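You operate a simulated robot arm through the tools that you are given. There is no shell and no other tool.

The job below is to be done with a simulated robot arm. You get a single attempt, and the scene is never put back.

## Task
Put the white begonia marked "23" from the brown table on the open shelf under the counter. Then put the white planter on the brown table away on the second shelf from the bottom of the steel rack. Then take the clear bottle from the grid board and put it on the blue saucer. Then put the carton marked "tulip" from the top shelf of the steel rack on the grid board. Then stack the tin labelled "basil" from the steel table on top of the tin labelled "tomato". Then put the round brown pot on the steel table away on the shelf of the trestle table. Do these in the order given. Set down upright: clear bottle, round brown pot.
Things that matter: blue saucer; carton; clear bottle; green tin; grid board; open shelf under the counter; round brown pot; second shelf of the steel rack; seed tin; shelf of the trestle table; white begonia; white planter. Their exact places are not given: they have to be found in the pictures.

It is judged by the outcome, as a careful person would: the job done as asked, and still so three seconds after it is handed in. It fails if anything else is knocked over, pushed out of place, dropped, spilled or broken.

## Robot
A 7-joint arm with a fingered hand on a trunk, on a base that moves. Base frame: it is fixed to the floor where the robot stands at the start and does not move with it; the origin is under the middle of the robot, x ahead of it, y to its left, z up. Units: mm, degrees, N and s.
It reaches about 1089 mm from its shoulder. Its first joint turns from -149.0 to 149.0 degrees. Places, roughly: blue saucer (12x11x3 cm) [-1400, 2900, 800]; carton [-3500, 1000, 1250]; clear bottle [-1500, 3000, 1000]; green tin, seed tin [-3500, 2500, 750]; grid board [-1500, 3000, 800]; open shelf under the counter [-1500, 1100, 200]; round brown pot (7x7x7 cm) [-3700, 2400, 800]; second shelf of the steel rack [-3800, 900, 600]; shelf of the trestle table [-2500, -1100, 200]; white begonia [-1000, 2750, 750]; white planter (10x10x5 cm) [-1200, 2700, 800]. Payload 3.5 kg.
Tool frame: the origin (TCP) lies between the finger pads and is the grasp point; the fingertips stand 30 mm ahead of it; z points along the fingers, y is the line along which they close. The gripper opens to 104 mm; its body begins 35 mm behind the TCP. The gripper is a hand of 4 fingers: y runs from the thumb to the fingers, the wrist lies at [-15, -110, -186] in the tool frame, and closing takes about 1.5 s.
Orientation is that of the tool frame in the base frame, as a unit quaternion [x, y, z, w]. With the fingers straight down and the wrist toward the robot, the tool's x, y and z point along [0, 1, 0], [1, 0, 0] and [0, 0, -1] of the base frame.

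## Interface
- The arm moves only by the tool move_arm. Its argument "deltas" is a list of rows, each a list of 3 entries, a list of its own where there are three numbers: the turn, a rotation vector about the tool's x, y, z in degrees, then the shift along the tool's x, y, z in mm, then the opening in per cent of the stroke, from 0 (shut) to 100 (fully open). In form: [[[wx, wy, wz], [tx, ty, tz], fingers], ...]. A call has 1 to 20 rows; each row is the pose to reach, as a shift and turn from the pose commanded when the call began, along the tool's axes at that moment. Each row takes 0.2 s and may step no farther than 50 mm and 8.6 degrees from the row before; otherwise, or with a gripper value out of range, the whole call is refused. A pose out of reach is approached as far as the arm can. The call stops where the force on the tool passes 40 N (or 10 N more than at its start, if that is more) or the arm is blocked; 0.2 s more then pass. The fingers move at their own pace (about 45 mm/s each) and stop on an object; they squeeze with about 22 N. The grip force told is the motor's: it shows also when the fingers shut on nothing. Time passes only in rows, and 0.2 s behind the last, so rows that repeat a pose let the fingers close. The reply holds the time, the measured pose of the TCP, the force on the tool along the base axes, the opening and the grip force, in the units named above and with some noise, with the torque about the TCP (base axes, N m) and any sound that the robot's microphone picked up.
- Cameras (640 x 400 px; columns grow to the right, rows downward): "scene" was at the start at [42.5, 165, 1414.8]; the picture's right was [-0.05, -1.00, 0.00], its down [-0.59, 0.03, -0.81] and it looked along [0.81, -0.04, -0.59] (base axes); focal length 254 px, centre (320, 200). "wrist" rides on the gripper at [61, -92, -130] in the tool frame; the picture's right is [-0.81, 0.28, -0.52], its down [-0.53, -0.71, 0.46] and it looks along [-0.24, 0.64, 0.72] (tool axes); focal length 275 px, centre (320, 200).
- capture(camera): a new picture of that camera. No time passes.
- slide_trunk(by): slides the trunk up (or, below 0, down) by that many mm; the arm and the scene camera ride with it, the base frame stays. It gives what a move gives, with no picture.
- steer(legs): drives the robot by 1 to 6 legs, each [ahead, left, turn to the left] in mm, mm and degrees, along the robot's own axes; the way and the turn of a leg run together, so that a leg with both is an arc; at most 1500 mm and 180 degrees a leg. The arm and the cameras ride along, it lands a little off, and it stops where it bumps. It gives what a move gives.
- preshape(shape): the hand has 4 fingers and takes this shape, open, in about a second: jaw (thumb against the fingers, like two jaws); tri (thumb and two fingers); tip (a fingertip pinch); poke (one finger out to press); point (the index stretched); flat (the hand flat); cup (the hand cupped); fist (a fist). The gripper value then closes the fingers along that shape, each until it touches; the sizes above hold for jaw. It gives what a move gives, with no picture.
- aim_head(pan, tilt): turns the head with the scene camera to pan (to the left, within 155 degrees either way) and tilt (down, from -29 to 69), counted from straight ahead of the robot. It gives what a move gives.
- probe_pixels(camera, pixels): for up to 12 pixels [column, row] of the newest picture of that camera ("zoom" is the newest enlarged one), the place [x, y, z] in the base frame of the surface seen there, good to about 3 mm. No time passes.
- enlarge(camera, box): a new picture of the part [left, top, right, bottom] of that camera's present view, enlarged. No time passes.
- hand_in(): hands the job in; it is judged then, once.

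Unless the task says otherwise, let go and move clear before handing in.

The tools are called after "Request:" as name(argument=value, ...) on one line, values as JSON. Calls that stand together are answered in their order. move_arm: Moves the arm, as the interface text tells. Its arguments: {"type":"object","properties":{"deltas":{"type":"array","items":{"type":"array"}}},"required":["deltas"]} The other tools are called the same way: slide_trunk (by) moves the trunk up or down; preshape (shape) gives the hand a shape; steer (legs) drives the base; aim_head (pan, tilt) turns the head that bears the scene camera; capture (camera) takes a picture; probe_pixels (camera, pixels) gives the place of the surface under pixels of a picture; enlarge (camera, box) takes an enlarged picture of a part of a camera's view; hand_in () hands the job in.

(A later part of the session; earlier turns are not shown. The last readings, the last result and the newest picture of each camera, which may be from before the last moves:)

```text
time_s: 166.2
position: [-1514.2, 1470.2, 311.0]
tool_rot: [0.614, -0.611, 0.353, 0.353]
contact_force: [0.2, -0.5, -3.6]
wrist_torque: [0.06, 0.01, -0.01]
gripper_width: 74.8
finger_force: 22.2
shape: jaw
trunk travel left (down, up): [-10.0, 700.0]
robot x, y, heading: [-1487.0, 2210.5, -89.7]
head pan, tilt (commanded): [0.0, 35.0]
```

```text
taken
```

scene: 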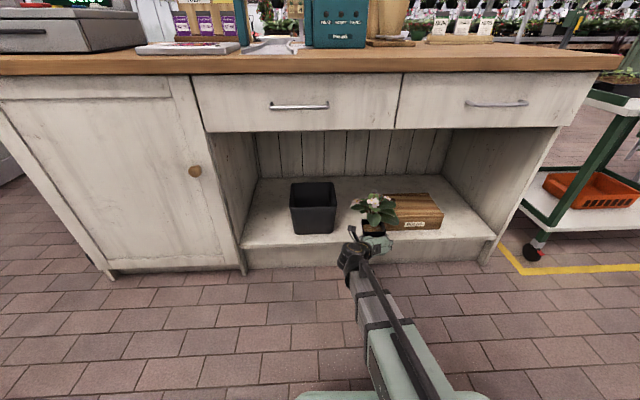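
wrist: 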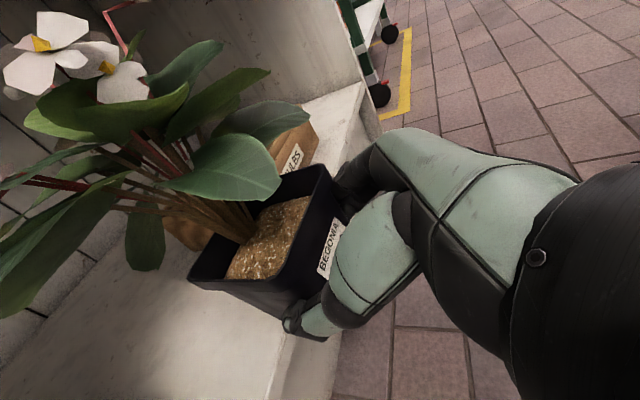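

The pot hovers at the shelf front. I'll probe the near edges of the crate and the bin once more before going in.

Request:
enlarge(camera="scene", box=[280, 160, 460, 272])

Request:
probe_pixels(camera="scene", pixels=[[393, 195], [400, 228], [334, 230], [335, 190], [396, 210], [342, 225], [345, 240], [372, 232], [440, 228], [400, 240]])

```text
3.56 times, centred on (370, 216) of scene
```

zoom: 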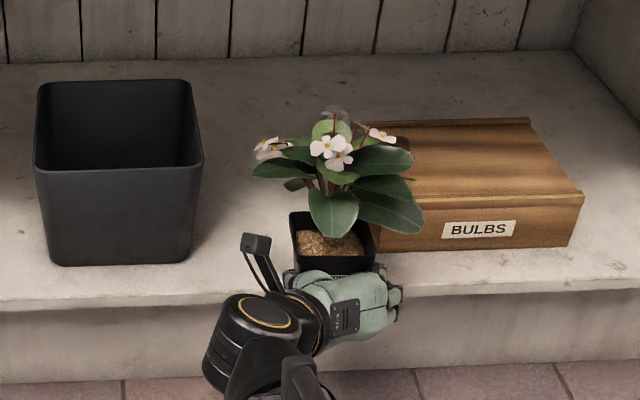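

```text
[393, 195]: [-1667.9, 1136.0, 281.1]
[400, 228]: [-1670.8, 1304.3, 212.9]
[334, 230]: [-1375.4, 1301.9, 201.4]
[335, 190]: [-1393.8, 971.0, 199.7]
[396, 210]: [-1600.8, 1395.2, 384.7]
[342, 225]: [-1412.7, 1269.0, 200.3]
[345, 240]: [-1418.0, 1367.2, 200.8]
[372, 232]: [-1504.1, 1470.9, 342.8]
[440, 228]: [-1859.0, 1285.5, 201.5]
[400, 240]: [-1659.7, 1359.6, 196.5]
```

The crate's left edge is near x -1606 and the bin's rim near -1395, so the middle is x -1500. I'll shift there, go in to y 1320 and lower gently onto the shelf.

Request:
move_arm(deltas=[[[0, 0, 0], [0, -14, 0], 0], [[0, 0, 0], [13, -14, 36], 0], [[0, 0, 0], [26, -14, 72], 0], [[0, 0, 0], [39, -14, 107], 0], [[0, 0, 0], [52.5, -14, 143], 0], [[0, 0, 0], [46, -14, 147], 0], [[0, 0, 0], [39, -14, 151], 0], [[0, 0, 0], [32, -14, 155], 0], [[0, 0, 0], [27, -14, 157.5], 0]])

Request:
enlarge(camera="scene", box=[280, 160, 460, 272])

Request:
capture(camera="wrist")

```text
time_s: 168.2
position: [-1499.1, 1319.7, 255.1]
tool_rot: [0.615, -0.61, 0.354, 0.352]
contact_force: [-0.1, -0.2, -1.3]
wrist_torque: [0.06, -0.04, 0.04]
gripper_width: 74.7
finger_force: 22.1
shape: jaw
trunk travel left (down, up): [-10.0, 700.0]
robot x, y, heading: [-1487.0, 2214.0, -89.3]
head pan, tilt (commanded): [0.0, 35.0]
```

```text
3.56 times, centred on (370, 216) of scene
```

zoom: 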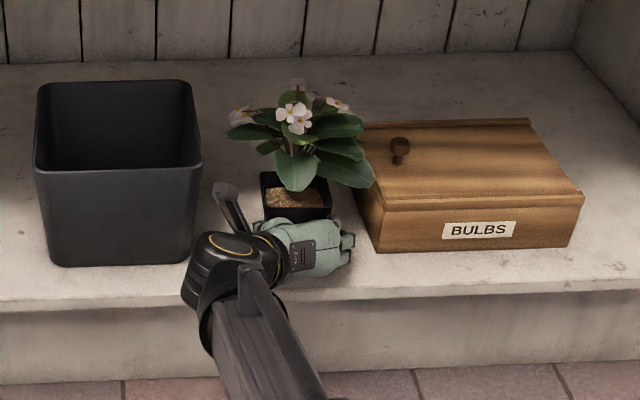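

```text
taken
```

wrist: 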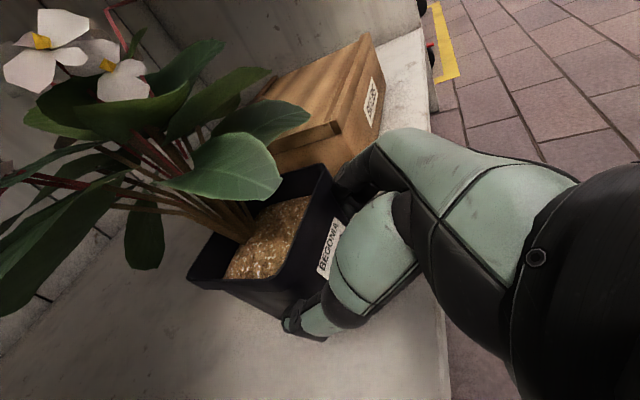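

The pot is about 4 mm above the shelf. I'll lower it in small steps until the force shows contact.

Request:
move_arm(deltas=[[[0, 0, 0], [-1.7, 0, 1], 0], [[0, 0, 0], [-3.5, 0, 2], 0], [[0, 0, 0], [-5.2, 0, 3], 0]])

```text
time_s: 169.0
position: [-1500.5, 1320.7, 250.8]
tool_rot: [0.615, -0.611, 0.353, 0.352]
contact_force: [-0.8, 1.2, 2.0]
wrist_torque: [-0.09, -0.09, -0.02]
gripper_width: 74.4
finger_force: 22.2
shape: jaw
trunk travel left (down, up): [-10.0, 700.0]
robot x, y, heading: [-1485.9, 2212.5, -89.5]
head pan, tilt (commanded): [0.0, 35.0]
```

The force turned from -2.5 to +2 N, so the pot has touched down. I'll open the hand and back out along the approach line.

Request:
move_arm(deltas=[[[0, 0, 0], [0, 0, 0], 80], [[0, 0, 0], [0, 0, 0], 90], [[0, 0, 0], [0, 0, 0], 97], [[0, 0, 0], [0, 0, 0], 97], [[0, 0, 0], [0, 0, 0], 97], [[0, 0, 0], [0, 0, -10], 97], [[0, 0, 0], [0, 0, -25], 97], [[0, 0, 0], [0, 0, -45], 97], [[0, 0, 0], [0, 0, -70], 97], [[0, 0, 0], [0, 0, -100], 97]])

Request:
enlarge(camera="scene", box=[280, 160, 460, 272])

Request:
capture(camera="wrist")

```text
time_s: 171.2
position: [-1500.4, 1408.2, 300.7]
tool_rot: [0.615, -0.61, 0.353, 0.352]
contact_force: [-0.1, -0.2, -0.3]
wrist_torque: [0.0, 0.03, -0.02]
gripper_width: 100.6
finger_force: 0.0
shape: jaw
trunk travel left (down, up): [-10.0, 700.0]
robot x, y, heading: [-1482.7, 2213.7, -89.5]
head pan, tilt (commanded): [0.0, 35.0]
```

```text
3.56 times, centred on (370, 216) of scene
```

zoom: 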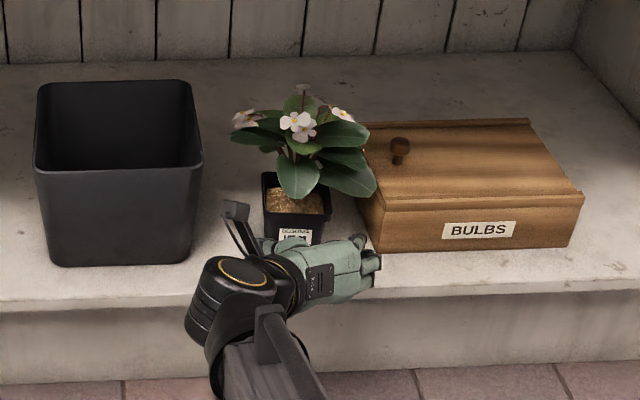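

```text
taken
```

wrist: 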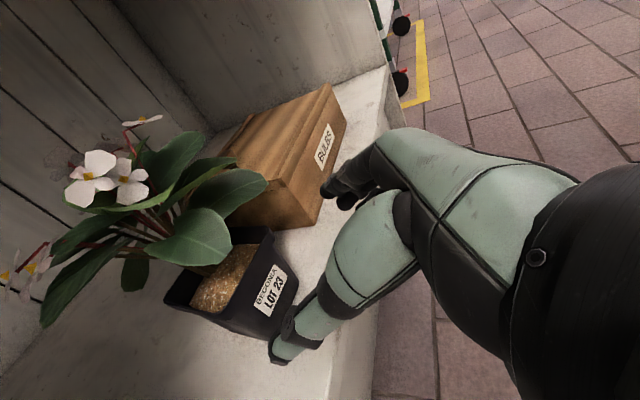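

The begonia stands upright on the open shelf with its label forward. Next is the white planter. I'll draw the arm out and strafe back along the aisle, then reverse around to the bench front with the same heading.

Request:
move_arm(deltas=[[[0, 0, 0], [-12, 0, -34], 100], [[0, 0, 0], [-24, 0, -67], 100], [[0, 0, 0], [-37, 0, -100], 100], [[0, 0, 0], [-49, 0, -134], 100], [[0, 0, 0], [-61, 0, -167], 100], [[0, 0, 0], [-70, 0, -185], 100]])

Request:
capture(camera="scene")

Request:
steer(legs=[[0, 900, 0], [0, 830, 0]])

```text
time_s: 172.6
position: [-1501.2, 1601.3, 333.3]
tool_rot: [0.615, -0.61, 0.354, 0.352]
contact_force: [0.2, 0.0, 0.4]
wrist_torque: [0.02, 0.0, -0.01]
gripper_width: 103.7
finger_force: 0.0
shape: jaw
trunk travel left (down, up): [-10.0, 700.0]
robot x, y, heading: [-1487.4, 2211.9, -89.7]
head pan, tilt (commanded): [0.0, 35.0]
```

```text
taken
```

scene: 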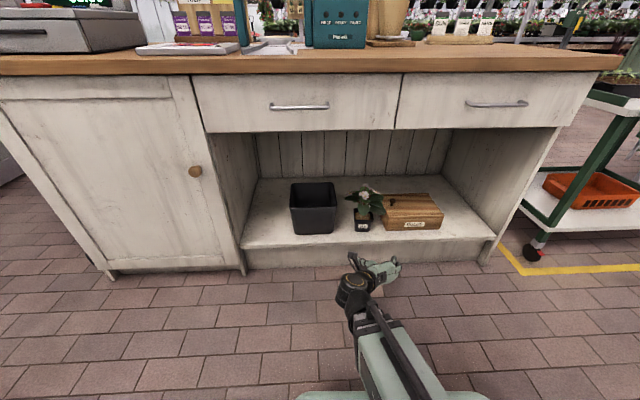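

```text
time_s: 181.6
position: [276.1, 1626.5, 333.0]
tool_rot: [0.616, -0.609, 0.354, 0.352]
contact_force: [0.8, 0.0, 0.5]
wrist_torque: [0.03, 0.0, 0.0]
gripper_width: 103.6
finger_force: 0.0
shape: jaw
trunk travel left (down, up): [-10.0, 700.0]
robot x, y, heading: [291.3, 2237.3, -89.3]
head pan, tilt (commanded): [0.0, 35.0]
```

The begonia is in place and the path was clear. Now I'll reverse to the bench front level and raise the trunk.

Request:
steer(legs=[[-1450, 30, -0.7]])

Request:
slide_trunk(by=400)

Request:
slide_trunk(by=250)

Request:
preshape(shape="tri")

Request:
capture(camera="wrist")

```text
time_s: 188.7
position: [287.8, 3061.7, 333.4]
tool_rot: [0.615, -0.61, 0.354, 0.353]
contact_force: [0.2, 0.6, 0.3]
wrist_torque: [-0.01, 0.01, 0.0]
gripper_width: 103.5
finger_force: 0.1
shape: jaw
trunk travel left (down, up): [-10.0, 700.0]
robot x, y, heading: [304.1, 3671.1, -89.3]
head pan, tilt (commanded): [0.0, 35.0]
```

```text
time_s: 192.5
position: [287.0, 3061.6, 731.5]
tool_rot: [0.616, -0.61, 0.353, 0.352]
contact_force: [0.8, -0.4, 0.3]
wrist_torque: [0.03, 0.04, -0.02]
gripper_width: 103.6
finger_force: 0.1
shape: jaw
trunk travel left (down, up): [-410.0, 300.0]
robot x, y, heading: [299.8, 3669.7, -89.7]
head pan, tilt (commanded): [0.0, 35.0]
```

```text
time_s: 195.1
position: [288.1, 3060.7, 983.0]
tool_rot: [0.615, -0.61, 0.354, 0.352]
contact_force: [1.1, 0.2, 0.5]
wrist_torque: [0.0, 0.0, 0.0]
gripper_width: 103.5
finger_force: 0.0
shape: jaw
trunk travel left (down, up): [-660.0, 50.0]
robot x, y, heading: [302.7, 3672.9, -89.2]
head pan, tilt (commanded): [0.0, 35.0]
```

```text
time_s: 196.0
position: [287.6, 3062.1, 982.9]
tool_rot: [0.615, -0.611, 0.354, 0.352]
contact_force: [0.3, 0.3, 0.9]
wrist_torque: [-0.05, 0.0, 0.01]
gripper_width: 103.8
finger_force: 0.2
shape: tri
trunk travel left (down, up): [-660.0, 50.0]
robot x, y, heading: [304.8, 3670.3, -89.4]
head pan, tilt (commanded): [0.0, 35.0]
```

```text
taken
```

wrist: 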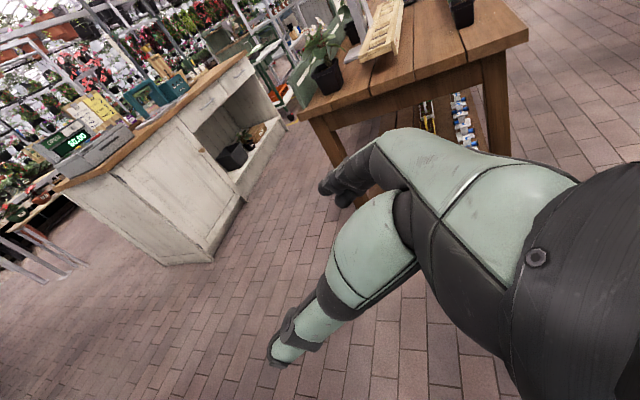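

The hand now has the two-finger "tri" shape. The tube runs through the planter along y, so I'll pinch the planter's rim at its near-right side, thumb outside and fingers inside. I'll turn the hand to that pose here in free space first.

Request:
move_arm(deltas=[[[0, -7.5, 0], [0, 0, 0], 100], [[0, -15, 0], [0, 0, 0], 100], [[0, -22.5, 0], [0, 0, 0], 100], [[0, -30, 0], [0, 0, 0], 100], [[0, -37.5, 0], [0, 0, 0], 100], [[0, -45, 0], [0, 0, 0], 100], [[0, -52.5, 0], [0, 0, 0], 100], [[0, -60, 0], [0, 0, 0], 100]])

Request:
move_arm(deltas=[[[0, 0, -8.4], [0, 0, 0], 100], [[0, 0, -16.8], [0, 0, 0], 100], [[0, 0, -25.2], [0, 0, 0], 100], [[0, 0, -33.6], [0, 0, 0], 100], [[0, 0, -42], [0, 0, 0], 100], [[0, 0, -50.4], [0, 0, 0], 100], [[0, 0, -58.8], [0, 0, 0], 100], [[0, 0, -67.2], [0, 0, 0], 100], [[0, 0, -75.6], [0, 0, 0], 100], [[0, 0, -84], [0, 0, 0], 100], [[0, 0, -92.4], [0, 0, 0], 100], [[0, 0, -100.8], [0, 0, 0], 100], [[0, 0, -109.2], [0, 0, 0], 100], [[0, 0, -117.6], [0, 0, 0], 100], [[0, 0, -126], [0, 0, 0], 100], [[0, 0, -134.4], [0, 0, 0], 100]])

Request:
move_arm(deltas=[[[-7.5, 0, 0], [0, 0, 0], 80], [[-15, 0, 0], [0, 0, 0], 60], [[-15, 0, 0], [0, 0, 0], 60], [[-15, 0, 0], [0, 0, 0], 60]])

Request:
capture(camera="wrist")

Request:
capture(camera="scene")

```text
time_s: 197.8
position: [288.0, 3061.4, 983.0]
tool_rot: [0.71, -0.704, -0.002, -0.002]
contact_force: [1.0, -0.3, -0.1]
wrist_torque: [0.0, -0.01, 0.01]
gripper_width: 103.5
finger_force: 0.1
shape: tri
trunk travel left (down, up): [-660.0, 50.0]
robot x, y, heading: [300.9, 3669.5, -89.3]
head pan, tilt (commanded): [0.0, 35.0]
```

```text
time_s: 201.2
position: [288.1, 3061.4, 983.1]
tool_rot: [0.924, 0.382, 0.001, -0.001]
contact_force: [-1.1, 0.5, 0.3]
wrist_torque: [-0.02, 0.04, 0.01]
gripper_width: 103.6
finger_force: 0.1
shape: tri
trunk travel left (down, up): [-660.0, 50.0]
robot x, y, heading: [299.8, 3668.3, -89.5]
head pan, tilt (commanded): [0.0, 35.0]
```

```text
time_s: 202.2
position: [287.4, 3061.5, 982.4]
tool_rot: [0.917, 0.378, 0.049, 0.119]
contact_force: [-0.2, -0.2, 0.6]
wrist_torque: [0.01, -0.03, 0.03]
gripper_width: 62.7
finger_force: 0.0
shape: tri
trunk travel left (down, up): [-660.0, 50.0]
robot x, y, heading: [300.4, 3675.7, -89.3]
head pan, tilt (commanded): [0.0, 35.0]
```

```text
taken
```

wrist: 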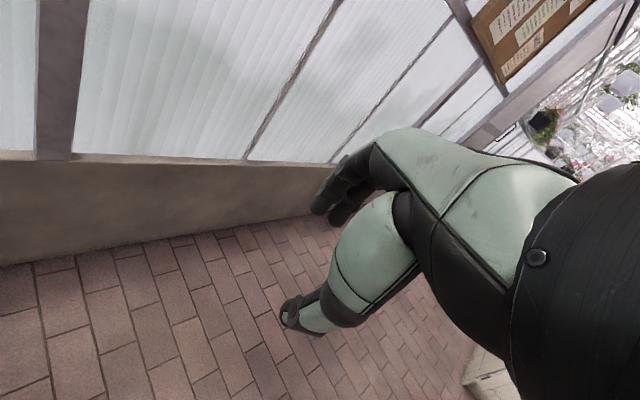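

```text
taken
```

scene: 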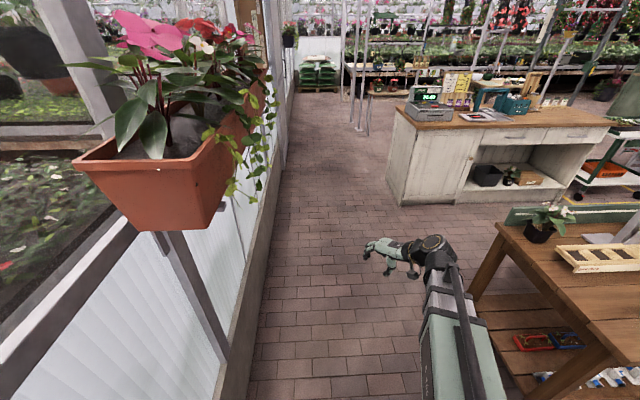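

The pinch pose is reached in free space. I'll strafe right along the bench to bring the hand over the planter's side.

Request:
steer(legs=[[0, -1500, 0], [50, -40, 0]])

Request:
aim_head(pan=0, tilt=50)

Request:
capture(camera="scene")

Request:
capture(camera="wrist")

```text
time_s: 210.2
position: [-1243.3, 2999.7, 982.9]
tool_rot: [0.918, 0.374, 0.049, 0.119]
contact_force: [-0.1, 0.3, 0.2]
wrist_torque: [0.0, 0.0, 0.02]
gripper_width: 62.8
finger_force: 0.0
shape: tri
trunk travel left (down, up): [-660.0, 50.0]
robot x, y, heading: [-1224.9, 3611.8, -89.9]
head pan, tilt (commanded): [0.0, 35.0]
```

```text
time_s: 210.9
position: [-1242.4, 3001.0, 982.0]
tool_rot: [0.918, 0.374, 0.049, 0.121]
contact_force: [-0.1, -0.7, 0.2]
wrist_torque: [0.02, 0.01, 0.04]
gripper_width: 63.0
finger_force: 0.1
shape: tri
trunk travel left (down, up): [-660.0, 50.0]
robot x, y, heading: [-1222.1, 3613.3, -89.9]
head pan, tilt (commanded): [0.0, 50.0]
```

```text
taken
```

scene: 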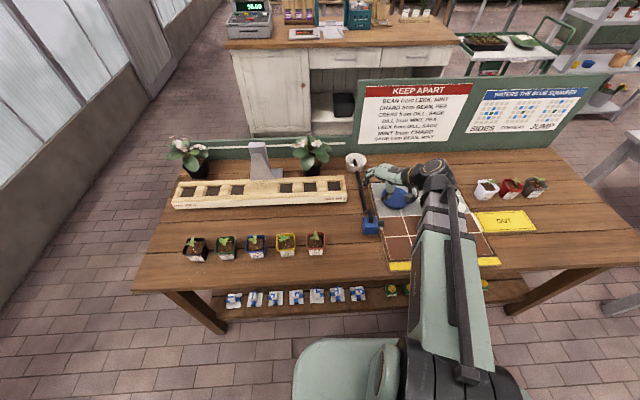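

```text
taken
```

wrist: 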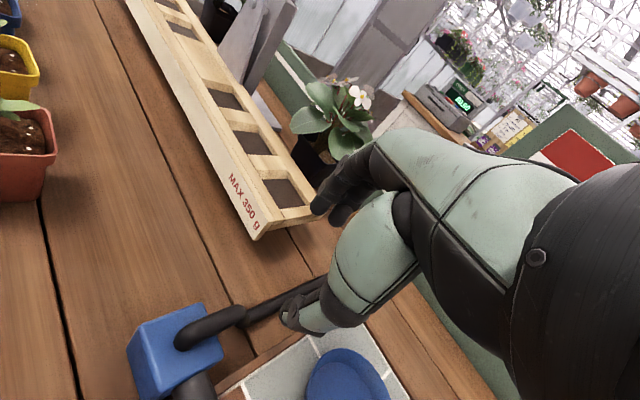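

The planter is at (356, 161) with the black tube coming into it from the blue valve. I'll enlarge and probe its rim.

Request:
enlarge(camera="scene", box=[325, 140, 389, 180])

Request:
probe_pixels(camera="zoom", pixels=[[212, 155], [410, 150], [310, 125], [310, 208], [310, 235], [330, 300], [230, 250], [390, 240], [315, 160], [375, 340], [300, 290], [360, 180]])

```text
10.00 times, centred on (357, 160) of scene
```

zoom: 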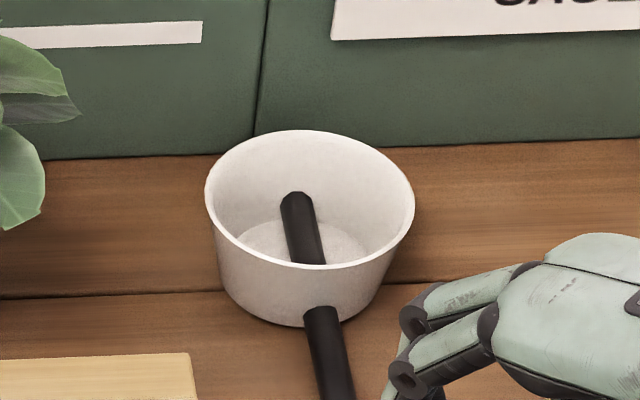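

```text
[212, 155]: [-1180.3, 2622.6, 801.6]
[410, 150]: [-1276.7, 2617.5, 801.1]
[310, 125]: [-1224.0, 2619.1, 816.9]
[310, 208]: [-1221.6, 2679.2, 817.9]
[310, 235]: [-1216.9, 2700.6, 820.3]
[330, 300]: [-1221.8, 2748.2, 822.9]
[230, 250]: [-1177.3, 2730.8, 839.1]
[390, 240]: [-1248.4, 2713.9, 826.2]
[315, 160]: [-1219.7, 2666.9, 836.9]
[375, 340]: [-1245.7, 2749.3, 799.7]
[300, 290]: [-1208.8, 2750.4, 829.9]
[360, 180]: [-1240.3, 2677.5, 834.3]
```

The planter's centre is about (-1222, 2706), with its rim at z ≈ 850 and about 95 mm across. I'll narrow the opening and measure where the fingertips and thumb stand before going down.

Request:
move_arm(deltas=[[[0, 0, 0], [0, 0, 0], 40], [[0, 0, 0], [0, 0, 0], 40], [[0, 0, 0], [0, 0, 0], 40]])

Request:
enlarge(camera="scene", box=[350, 140, 446, 200])

Request:
capture(camera="wrist")

Request:
probe_pixels(camera="wrist", pixels=[[320, 210], [345, 220], [330, 200], [290, 318], [300, 300], [310, 325], [355, 205]])

```text
time_s: 211.7
position: [-1243.3, 3001.2, 982.3]
tool_rot: [0.919, 0.373, 0.049, 0.12]
contact_force: [-0.3, -0.3, 0.2]
wrist_torque: [-0.01, 0.0, 0.01]
gripper_width: 42.2
finger_force: 0.0
shape: tri
trunk travel left (down, up): [-660.0, 50.0]
robot x, y, heading: [-1223.6, 3610.2, -89.7]
head pan, tilt (commanded): [0.0, 50.0]
```

```text
6.67 times, centred on (398, 170) of scene
```

zoom: 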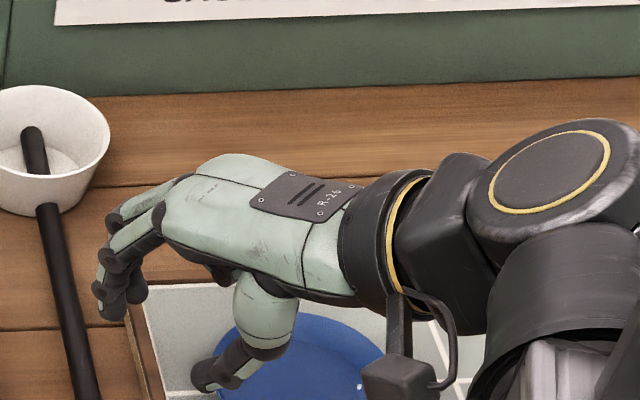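

```text
taken
```

wrist: 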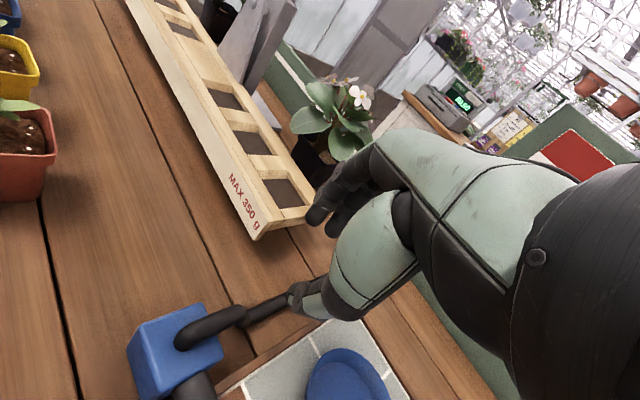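

```text
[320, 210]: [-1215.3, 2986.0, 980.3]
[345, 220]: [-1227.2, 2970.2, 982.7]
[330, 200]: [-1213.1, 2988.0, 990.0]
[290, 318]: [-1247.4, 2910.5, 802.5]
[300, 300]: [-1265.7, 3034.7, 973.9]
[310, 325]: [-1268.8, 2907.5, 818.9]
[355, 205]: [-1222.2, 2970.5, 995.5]
```

I'll probe the fingertips and thumb tip in the enlarged scene picture to place the pinch exactly.

Request:
probe_pixels(camera="zoom", pixels=[[108, 312], [138, 296], [205, 380], [230, 370], [112, 255], [120, 215], [255, 350], [100, 285], [270, 300], [240, 200]])

```text
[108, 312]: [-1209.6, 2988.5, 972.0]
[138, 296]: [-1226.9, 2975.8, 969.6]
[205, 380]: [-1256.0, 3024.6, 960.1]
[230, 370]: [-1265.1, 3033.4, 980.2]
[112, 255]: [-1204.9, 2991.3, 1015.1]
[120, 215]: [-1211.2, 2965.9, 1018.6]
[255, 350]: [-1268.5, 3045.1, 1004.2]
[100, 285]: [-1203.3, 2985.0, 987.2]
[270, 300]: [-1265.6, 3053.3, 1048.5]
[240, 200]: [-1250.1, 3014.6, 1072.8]
```

The fingers stand about 21 mm to one side of the TCP and the thumb 21 mm to the other, which is enough for the rim. I'll move over the rim's near-right point at z 930, with the opening at 35 %.

Request:
move_arm(deltas=[[[0, 0, 0], [-32, 27, 16], 35], [[0, 0, 0], [-64, 54, 32], 35], [[0, 0, 0], [-96, 80, 48], 35], [[0, 0, 0], [-127, 107, 64], 35], [[0, 0, 0], [-159, 134, 80], 35], [[0, 0, 0], [-191, 161, 96.5], 35]])

Request:
enlarge(camera="scene", box=[320, 110, 416, 180])

Request:
capture(camera="wrist")

```text
time_s: 213.1
position: [-1254.3, 2736.6, 928.5]
tool_rot: [0.918, 0.374, 0.049, 0.12]
contact_force: [0.0, -0.6, 0.6]
wrist_torque: [-0.01, -0.01, 0.0]
gripper_width: 36.6
finger_force: 0.1
shape: tri
trunk travel left (down, up): [-660.0, 50.0]
robot x, y, heading: [-1223.2, 3609.3, -89.9]
head pan, tilt (commanded): [0.0, 50.0]
```

```text
5.71 times, centred on (368, 145) of scene
```

zoom: 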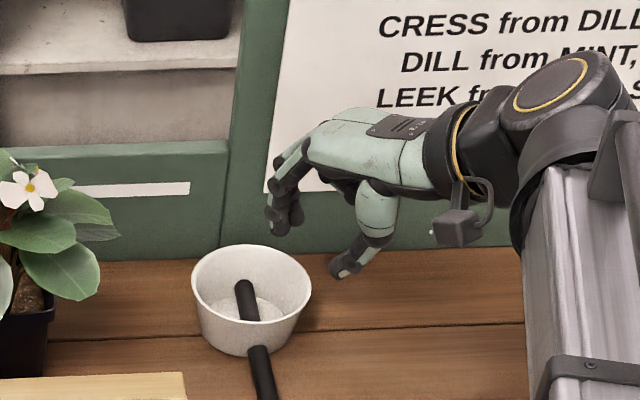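

```text
taken
```

wrist: 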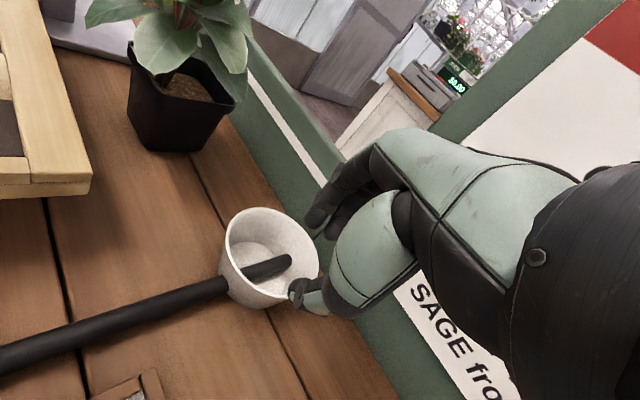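

The hand is above the planter, fingers over its inside and thumb outside. I'll probe the rim from the wrist view to refine the position.

Request:
enlarge(camera="wrist", box=[200, 180, 360, 330])

Request:
probe_pixels(camera="wrist", pixels=[[228, 262], [226, 240], [250, 210], [280, 212], [316, 255], [318, 272], [265, 293], [245, 285], [290, 255], [245, 250]])

```text
2.67 times, centred on (280, 255) of wrist
```

zoom: 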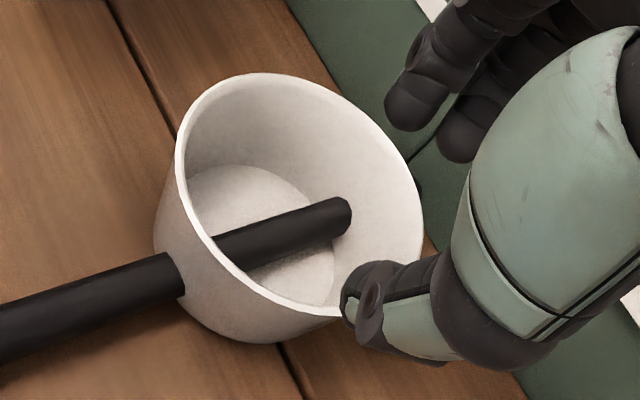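

```text
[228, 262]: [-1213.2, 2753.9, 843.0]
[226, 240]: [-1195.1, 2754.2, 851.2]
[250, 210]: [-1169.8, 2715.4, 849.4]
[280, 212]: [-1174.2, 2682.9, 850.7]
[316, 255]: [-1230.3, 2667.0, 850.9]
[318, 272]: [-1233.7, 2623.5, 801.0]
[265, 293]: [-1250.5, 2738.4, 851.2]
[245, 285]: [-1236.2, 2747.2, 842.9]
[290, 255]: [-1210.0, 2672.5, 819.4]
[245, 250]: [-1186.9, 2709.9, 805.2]
```

The rim circle fits a centre of (-1214, 2710) with radius 47 at z 850.5. I'll shift the aim slightly and lower so the rim comes between the fingers and thumb.

Request:
move_arm(deltas=[[[0, 0, 0], [9.7, 1.9, 0.5], 35], [[0, 0, 0], [9.7, -3.2, 19.5], 35], [[0, 0, 0], [9.7, -8.3, 38.5], 35], [[0, 0, 0], [9.7, -12.2, 53], 35], [[0, 0, 0], [9.7, -15.5, 65], 35], [[0, 0, 0], [9.7, -18.1, 75.4], 35]])

Request:
enlarge(camera="wrist", box=[160, 150, 400, 350])

Request:
enlarge(camera="scene", box=[320, 110, 416, 180])

```text
time_s: 214.5
position: [-1243.7, 2743.4, 852.9]
tool_rot: [0.918, 0.374, 0.049, 0.12]
contact_force: [0.1, 0.2, 0.9]
wrist_torque: [0.0, -0.03, 0.02]
gripper_width: 36.7
finger_force: 0.0
shape: tri
trunk travel left (down, up): [-660.0, 50.0]
robot x, y, heading: [-1221.9, 3613.7, -89.9]
head pan, tilt (commanded): [0.0, 50.0]
```

```text
2.00 times, centred on (280, 250) of wrist
```

zoom: 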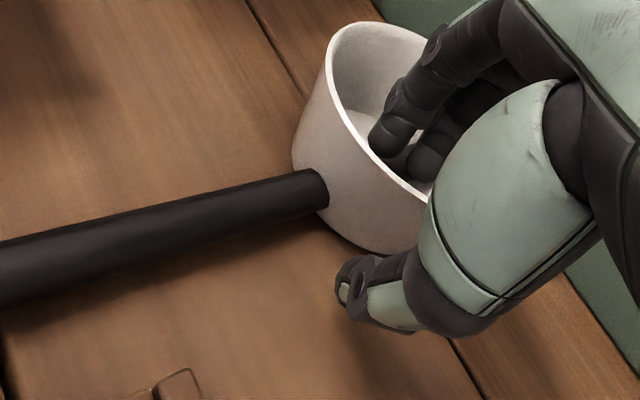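

```text
5.71 times, centred on (368, 145) of scene
```

zoom: 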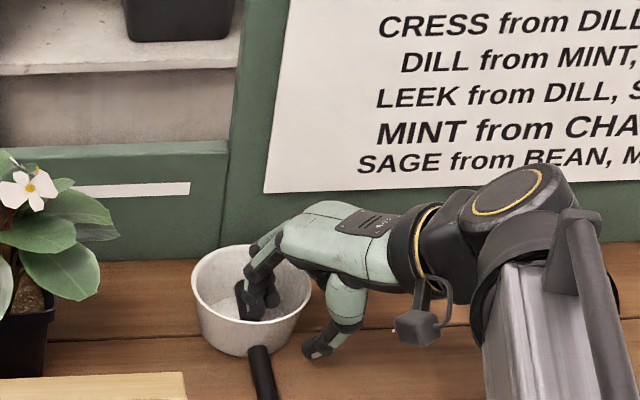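

The fingers are inside the planter and the thumb outside, with the wall between. I'll close.

Request:
move_arm(deltas=[[[0, 0, 0], [0, 0, 0], 20], [[0, 0, 0], [0, 0, 0], 10], [[0, 0, 0], [0, 0, 0], 0], [[0, 0, 0], [0, 0, 0], 0], [[0, 0, 0], [0, 0, 0], 0], [[0, 0, 0], [0, 0, 0], 0], [[0, 0, 0], [0, 0, 0], 0]])

Request:
enlarge(camera="wrist", box=[160, 150, 400, 350])

Request:
enlarge(camera="scene", box=[320, 110, 416, 180])

```text
time_s: 216.1
position: [-1243.5, 2743.2, 853.3]
tool_rot: [0.919, 0.373, 0.049, 0.12]
contact_force: [-0.4, 0.5, -0.6]
wrist_torque: [0.01, 0.01, 0.01]
gripper_width: 0.2
finger_force: 22.2
shape: tri
trunk travel left (down, up): [-660.0, 50.0]
robot x, y, heading: [-1222.4, 3608.7, -89.9]
head pan, tilt (commanded): [0.0, 50.0]
```

```text
2.00 times, centred on (280, 250) of wrist
```

zoom: 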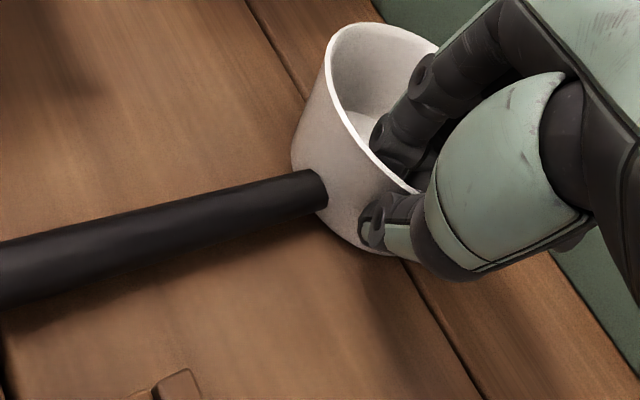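

```text
5.71 times, centred on (368, 145) of scene
```

zoom: 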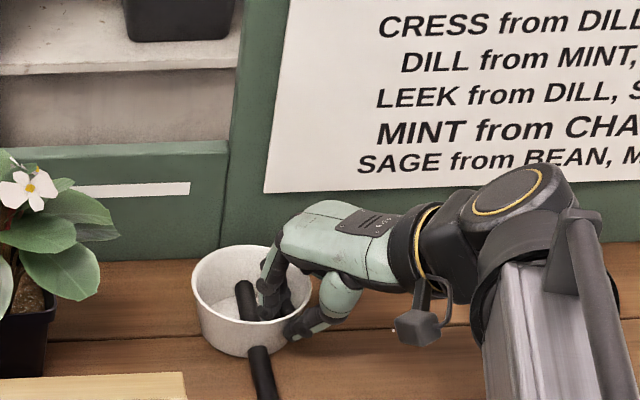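

The width reads 0.2 mm, which may be the thin wall or nothing at all. I'll lift 25 mm straight up to see.

Request:
move_arm(deltas=[[[0, 0, 0], [0, 1.3, -4.8], 0], [[0, 0, 0], [0, 2.6, -9.7], 0], [[0, 0, 0], [0, 3.9, -14.5], 0], [[0, 0, 0], [0, 5.1, -19.3], 0], [[0, 0, 0], [0, 6.4, -24.2], 0]])

Request:
enlarge(camera="wrist", box=[160, 150, 400, 350])

Request:
enlarge(camera="scene", box=[320, 110, 416, 180])

```text
time_s: 217.3
position: [-1244.1, 2744.1, 876.8]
tool_rot: [0.918, 0.374, 0.05, 0.12]
contact_force: [-0.2, 0.6, -1.9]
wrist_torque: [0.05, 0.05, 0.0]
gripper_width: 0.0
finger_force: 22.3
shape: tri
trunk travel left (down, up): [-660.0, 50.0]
robot x, y, heading: [-1222.8, 3611.6, -89.7]
head pan, tilt (commanded): [0.0, 50.0]
```

```text
2.00 times, centred on (280, 250) of wrist
```

zoom: 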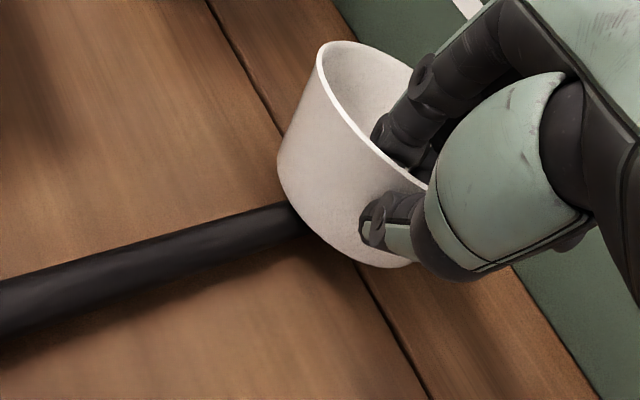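

```text
5.71 times, centred on (368, 145) of scene
```

zoom: 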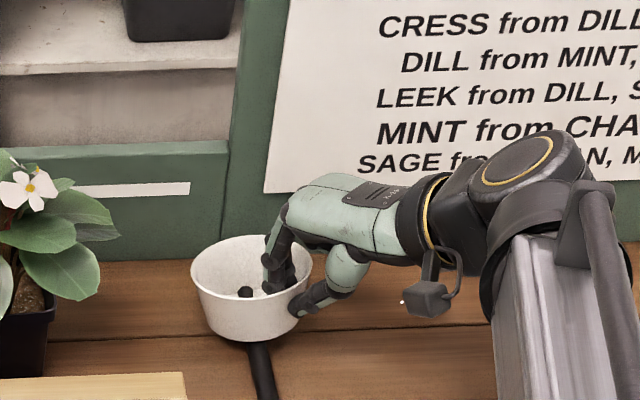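

The planter came up cleanly, and the tube just slid through it. I'll lift and draw back, then look toward the steel rack to plan the way.

Request:
move_arm(deltas=[[[0, 0, 0], [0, 10, -38.7], 0], [[0, 0, 0], [0, 20, -77.4], 0], [[0, 0, 0], [0, 31, -116], 0], [[0, 0, 0], [28, 3, -123], 0], [[0, 0, 0], [56, -25, -131], 0], [[0, 0, 0], [84, -52, -138], 0], [[0, 0, 0], [112, -80, -145], 0], [[0, 0, 0], [139, -108, -153], 0], [[0, 0, 0], [167, -136, -160], 0]])

Request:
aim_head(pan=-60, tilt=20)

Request:
capture(camera="scene")

Request:
capture(camera="wrist")

```text
time_s: 219.3
position: [-1245.3, 2987.9, 998.9]
tool_rot: [0.918, 0.374, 0.049, 0.121]
contact_force: [-1.2, 0.5, -2.7]
wrist_torque: [0.06, 0.04, 0.01]
gripper_width: 0.1
finger_force: 22.3
shape: tri
trunk travel left (down, up): [-660.0, 50.0]
robot x, y, heading: [-1222.0, 3609.8, -89.7]
head pan, tilt (commanded): [0.0, 50.0]
```

```text
time_s: 220.6
position: [-1244.6, 2984.9, 998.6]
tool_rot: [0.919, 0.373, 0.049, 0.12]
contact_force: [0.4, 0.2, -1.4]
wrist_torque: [0.06, 0.05, 0.01]
gripper_width: 0.0
finger_force: 22.8
shape: tri
trunk travel left (down, up): [-660.0, 50.0]
robot x, y, heading: [-1224.4, 3615.0, -89.9]
head pan, tilt (commanded): [-60.0, 20.0]
```

```text
taken
```

scene: 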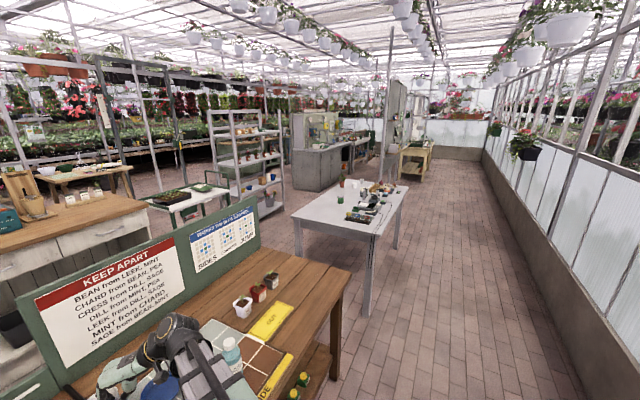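

```text
taken
```

wrist: 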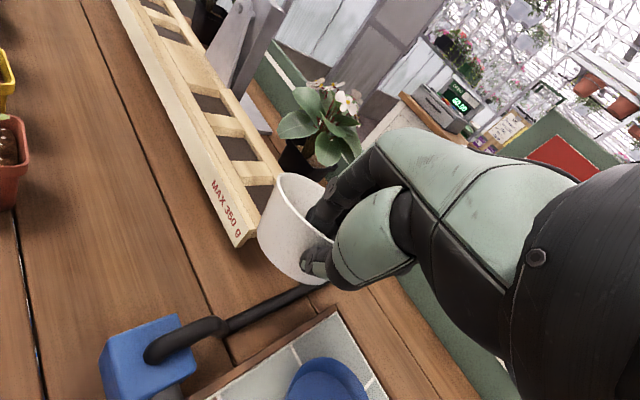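

The planter is held, slightly tipped. The steel rack shows at (245, 150) and the steel table at (350, 210). I'll enlarge and probe them for the route.

Request:
enlarge(camera="scene", box=[140, 95, 300, 225])

Request:
probe_pixels(camera="scene", pixels=[[260, 218], [284, 205], [215, 195], [295, 215], [372, 237], [408, 188], [348, 180], [362, 315], [395, 248], [180, 215], [240, 190], [330, 350]])

Request:
enlarge(camera="scene", box=[280, 160, 430, 260])

```text
3.08 times, centred on (220, 160) of scene
```

zoom: 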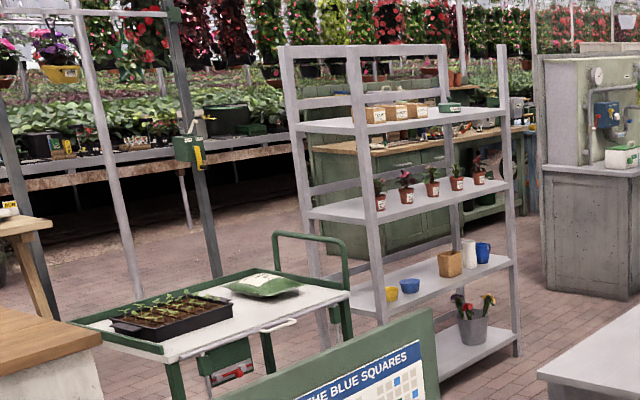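

```text
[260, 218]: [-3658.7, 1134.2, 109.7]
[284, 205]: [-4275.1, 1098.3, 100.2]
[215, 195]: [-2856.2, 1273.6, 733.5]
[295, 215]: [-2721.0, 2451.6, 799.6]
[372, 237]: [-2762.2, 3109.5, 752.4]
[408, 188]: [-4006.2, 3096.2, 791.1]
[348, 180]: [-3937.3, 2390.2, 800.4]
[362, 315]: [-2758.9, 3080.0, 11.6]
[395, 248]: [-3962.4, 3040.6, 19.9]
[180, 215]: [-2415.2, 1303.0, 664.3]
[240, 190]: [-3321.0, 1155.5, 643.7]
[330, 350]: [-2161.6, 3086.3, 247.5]
```

```text
4.00 times, centred on (355, 210) of scene
```

zoom: 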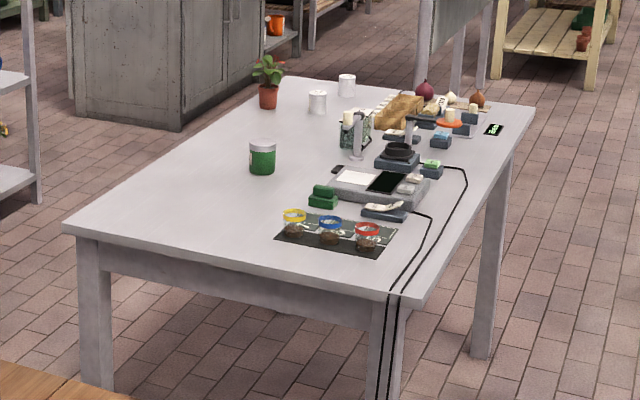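

The rack opens toward +y with its front at y ≈ 1150, and the second shelf holds cups with free space in the middle. I'll probe around the far end of the steel table to see whether the west way is open.

Request:
enlarge(camera="scene", box=[280, 90, 480, 215])

Request:
probe_pixels(camera="scene", pixels=[[294, 185], [322, 190], [370, 165], [383, 160], [400, 178], [430, 172], [425, 200], [450, 250], [300, 200], [480, 180], [355, 172], [405, 150]])

```text
3.20 times, centred on (380, 152) of scene
```

zoom: 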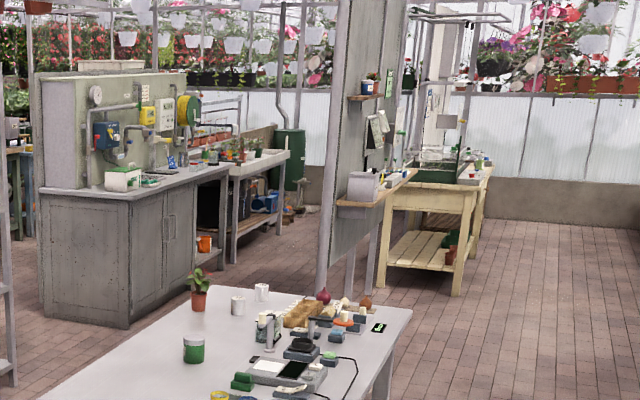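

```text
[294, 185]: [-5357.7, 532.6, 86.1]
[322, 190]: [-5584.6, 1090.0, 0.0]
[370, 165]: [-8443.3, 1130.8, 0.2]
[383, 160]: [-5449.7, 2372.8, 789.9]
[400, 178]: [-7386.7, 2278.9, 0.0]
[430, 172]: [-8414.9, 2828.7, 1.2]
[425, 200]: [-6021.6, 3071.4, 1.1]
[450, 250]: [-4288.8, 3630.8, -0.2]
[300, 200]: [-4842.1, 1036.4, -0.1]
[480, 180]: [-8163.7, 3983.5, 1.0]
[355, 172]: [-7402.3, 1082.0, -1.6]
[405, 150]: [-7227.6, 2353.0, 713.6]
```

The floor west of the steel table is open out to the partition at x ≈ -5450. I'll back off, strafe along the wall side past the steel table, and check.

Request:
steer(legs=[[-235, 0, 0], [0, -1500, 0], [0, -1500, 0], [0, -330, 0]])

Request:
aim_head(pan=20, tilt=25)

Request:
capture(camera="scene")

Request:
capture(camera="wrist")

```text
time_s: 238.3
position: [-4622.9, 3322.8, 998.4]
tool_rot: [0.926, 0.354, 0.047, 0.121]
contact_force: [0.8, 0.0, -2.2]
wrist_torque: [0.05, 0.06, 0.02]
gripper_width: 0.0
finger_force: 21.4
shape: tri
trunk travel left (down, up): [-660.0, 50.0]
robot x, y, heading: [-4575.2, 3946.9, -92.6]
head pan, tilt (commanded): [-60.0, 20.0]
```

```text
time_s: 239.8
position: [-4622.5, 3323.9, 998.3]
tool_rot: [0.926, 0.354, 0.046, 0.121]
contact_force: [-1.0, 0.0, -1.6]
wrist_torque: [0.07, 0.05, 0.0]
gripper_width: 0.0
finger_force: 22.2
shape: tri
trunk travel left (down, up): [-660.0, 50.0]
robot x, y, heading: [-4574.0, 3946.2, -92.6]
head pan, tilt (commanded): [20.0, 25.0]
```

```text
taken
```

scene: 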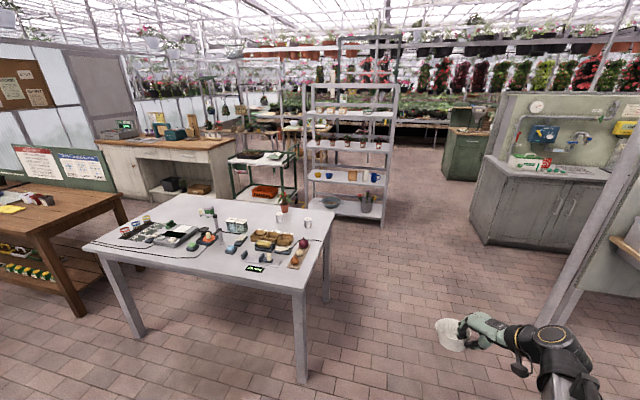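

```text
taken
```

wrist: 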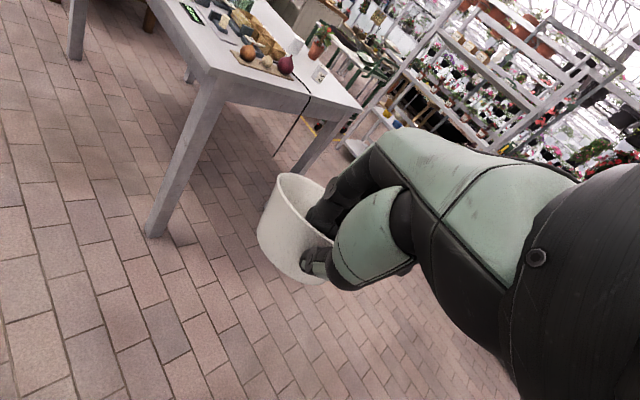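

We're past the steel table and the rack's front is visible at (350, 150). I'll probe the partition post on the right before driving forward, and zoom on the rack.

Request:
probe_pixels(camera="scene", pixels=[[545, 320], [560, 290], [330, 295], [305, 380], [380, 222], [306, 205], [470, 235], [430, 250]])

Request:
enlarge(camera="scene", box=[290, 70, 420, 230])

```text
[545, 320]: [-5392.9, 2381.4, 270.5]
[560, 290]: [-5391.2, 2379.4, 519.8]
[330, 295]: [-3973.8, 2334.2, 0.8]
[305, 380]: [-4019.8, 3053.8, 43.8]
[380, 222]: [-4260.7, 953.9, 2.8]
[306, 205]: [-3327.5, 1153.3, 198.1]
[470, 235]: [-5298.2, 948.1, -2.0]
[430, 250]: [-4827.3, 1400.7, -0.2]
```

```text
2.50 times, centred on (355, 150) of scene
```

zoom: 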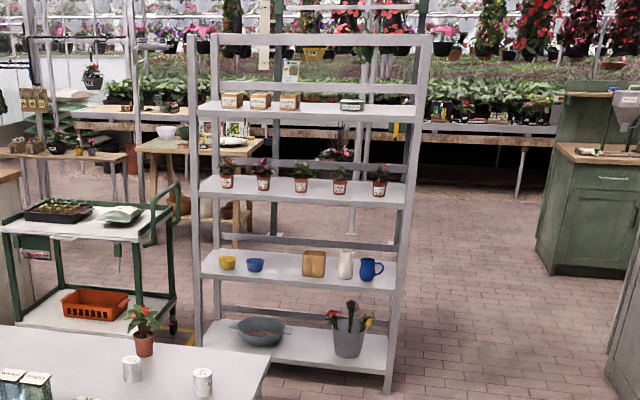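

The second shelf from the bottom has a yellow bowl, a blue bowl, a brown pot, a white vase and a blue mug, with a gap in the middle. I'll drive forward to the rack's level.

Request:
steer(legs=[[0, 0, 2.6], [1500, 0, 0], [440, 0, 0]])

Request:
aim_head(pan=35, tilt=35)

Request:
capture(camera="scene")

```text
time_s: 250.0
position: [-4619.9, 1368.4, 999.0]
tool_rot: [0.921, 0.367, 0.047, 0.119]
contact_force: [0.2, 0.7, -2.1]
wrist_torque: [0.1, 0.03, -0.01]
gripper_width: 0.0
finger_force: 22.2
shape: tri
trunk travel left (down, up): [-660.0, 50.0]
robot x, y, heading: [-4590.2, 1998.3, -90.9]
head pan, tilt (commanded): [20.0, 25.0]
```

```text
time_s: 250.8
position: [-4619.9, 1368.2, 998.1]
tool_rot: [0.922, 0.366, 0.048, 0.12]
contact_force: [-0.3, 0.3, -1.3]
wrist_torque: [0.06, 0.06, 0.01]
gripper_width: 0.0
finger_force: 21.7
shape: tri
trunk travel left (down, up): [-660.0, 50.0]
robot x, y, heading: [-4585.5, 1993.4, -90.9]
head pan, tilt (commanded): [35.0, 35.0]
```

```text
taken
```

scene: 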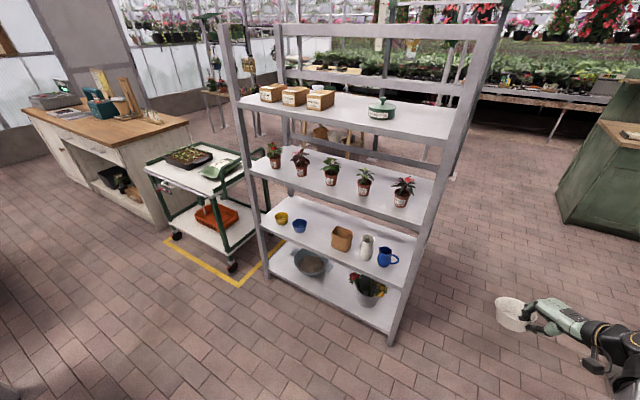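

I now see the whole rack, with three cartons on the top shelf at (270-320, 95). I'll probe posts, shelf heights and gap positions.

Request:
probe_pixels(camera="scene", pixels=[[391, 342], [266, 277], [330, 245], [345, 262], [318, 238], [260, 215], [412, 292], [300, 225], [340, 237], [320, 228], [370, 270], [310, 215]])

Request:
probe_pixels(camera="scene", pixels=[[330, 210], [420, 230], [290, 190], [290, 120], [440, 138], [240, 103], [330, 120], [322, 103], [381, 110], [365, 165], [385, 255], [280, 218]])

Request:
enlarge(camera="scene", box=[250, 190, 420, 300])

Request:
enlarge(camera="scene", box=[235, 70, 415, 150])

```text
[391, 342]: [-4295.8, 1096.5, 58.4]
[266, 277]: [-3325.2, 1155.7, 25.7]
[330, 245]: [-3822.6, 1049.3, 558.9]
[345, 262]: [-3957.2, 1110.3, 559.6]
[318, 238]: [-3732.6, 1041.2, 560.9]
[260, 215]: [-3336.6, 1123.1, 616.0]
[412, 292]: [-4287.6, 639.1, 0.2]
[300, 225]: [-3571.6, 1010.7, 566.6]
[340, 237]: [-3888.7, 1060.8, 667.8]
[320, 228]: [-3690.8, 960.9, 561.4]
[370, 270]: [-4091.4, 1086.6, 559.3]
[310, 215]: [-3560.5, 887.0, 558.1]
```

```text
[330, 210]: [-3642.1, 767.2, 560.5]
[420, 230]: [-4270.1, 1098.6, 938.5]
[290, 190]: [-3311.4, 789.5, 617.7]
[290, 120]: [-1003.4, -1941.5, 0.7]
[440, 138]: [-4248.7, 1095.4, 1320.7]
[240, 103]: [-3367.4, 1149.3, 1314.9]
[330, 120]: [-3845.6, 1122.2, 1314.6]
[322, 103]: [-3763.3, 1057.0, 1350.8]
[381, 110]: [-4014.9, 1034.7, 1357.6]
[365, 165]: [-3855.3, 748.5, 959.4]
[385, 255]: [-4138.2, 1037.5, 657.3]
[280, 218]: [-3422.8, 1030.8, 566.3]
```

```text
3.64 times, centred on (335, 245) of scene
```

zoom: 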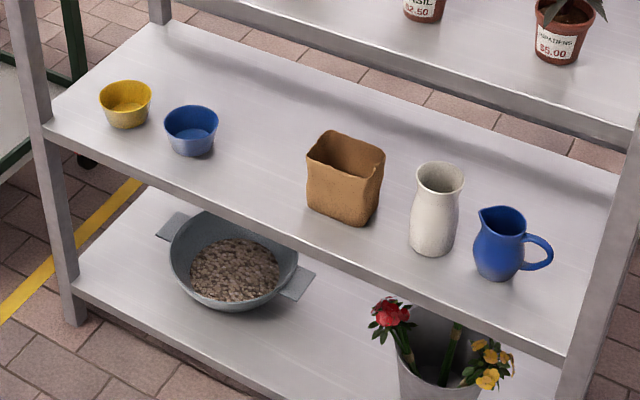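

```text
3.56 times, centred on (325, 110) of scene
```

zoom: 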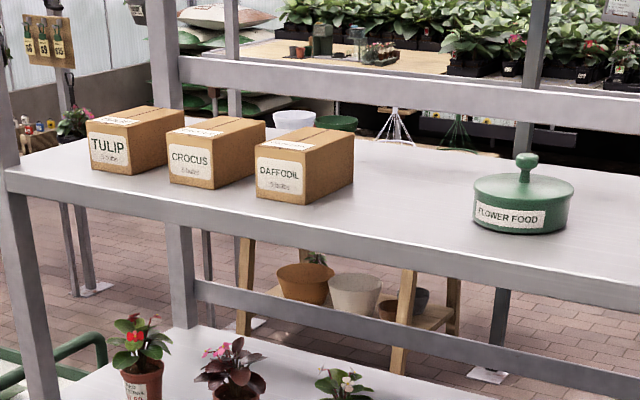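

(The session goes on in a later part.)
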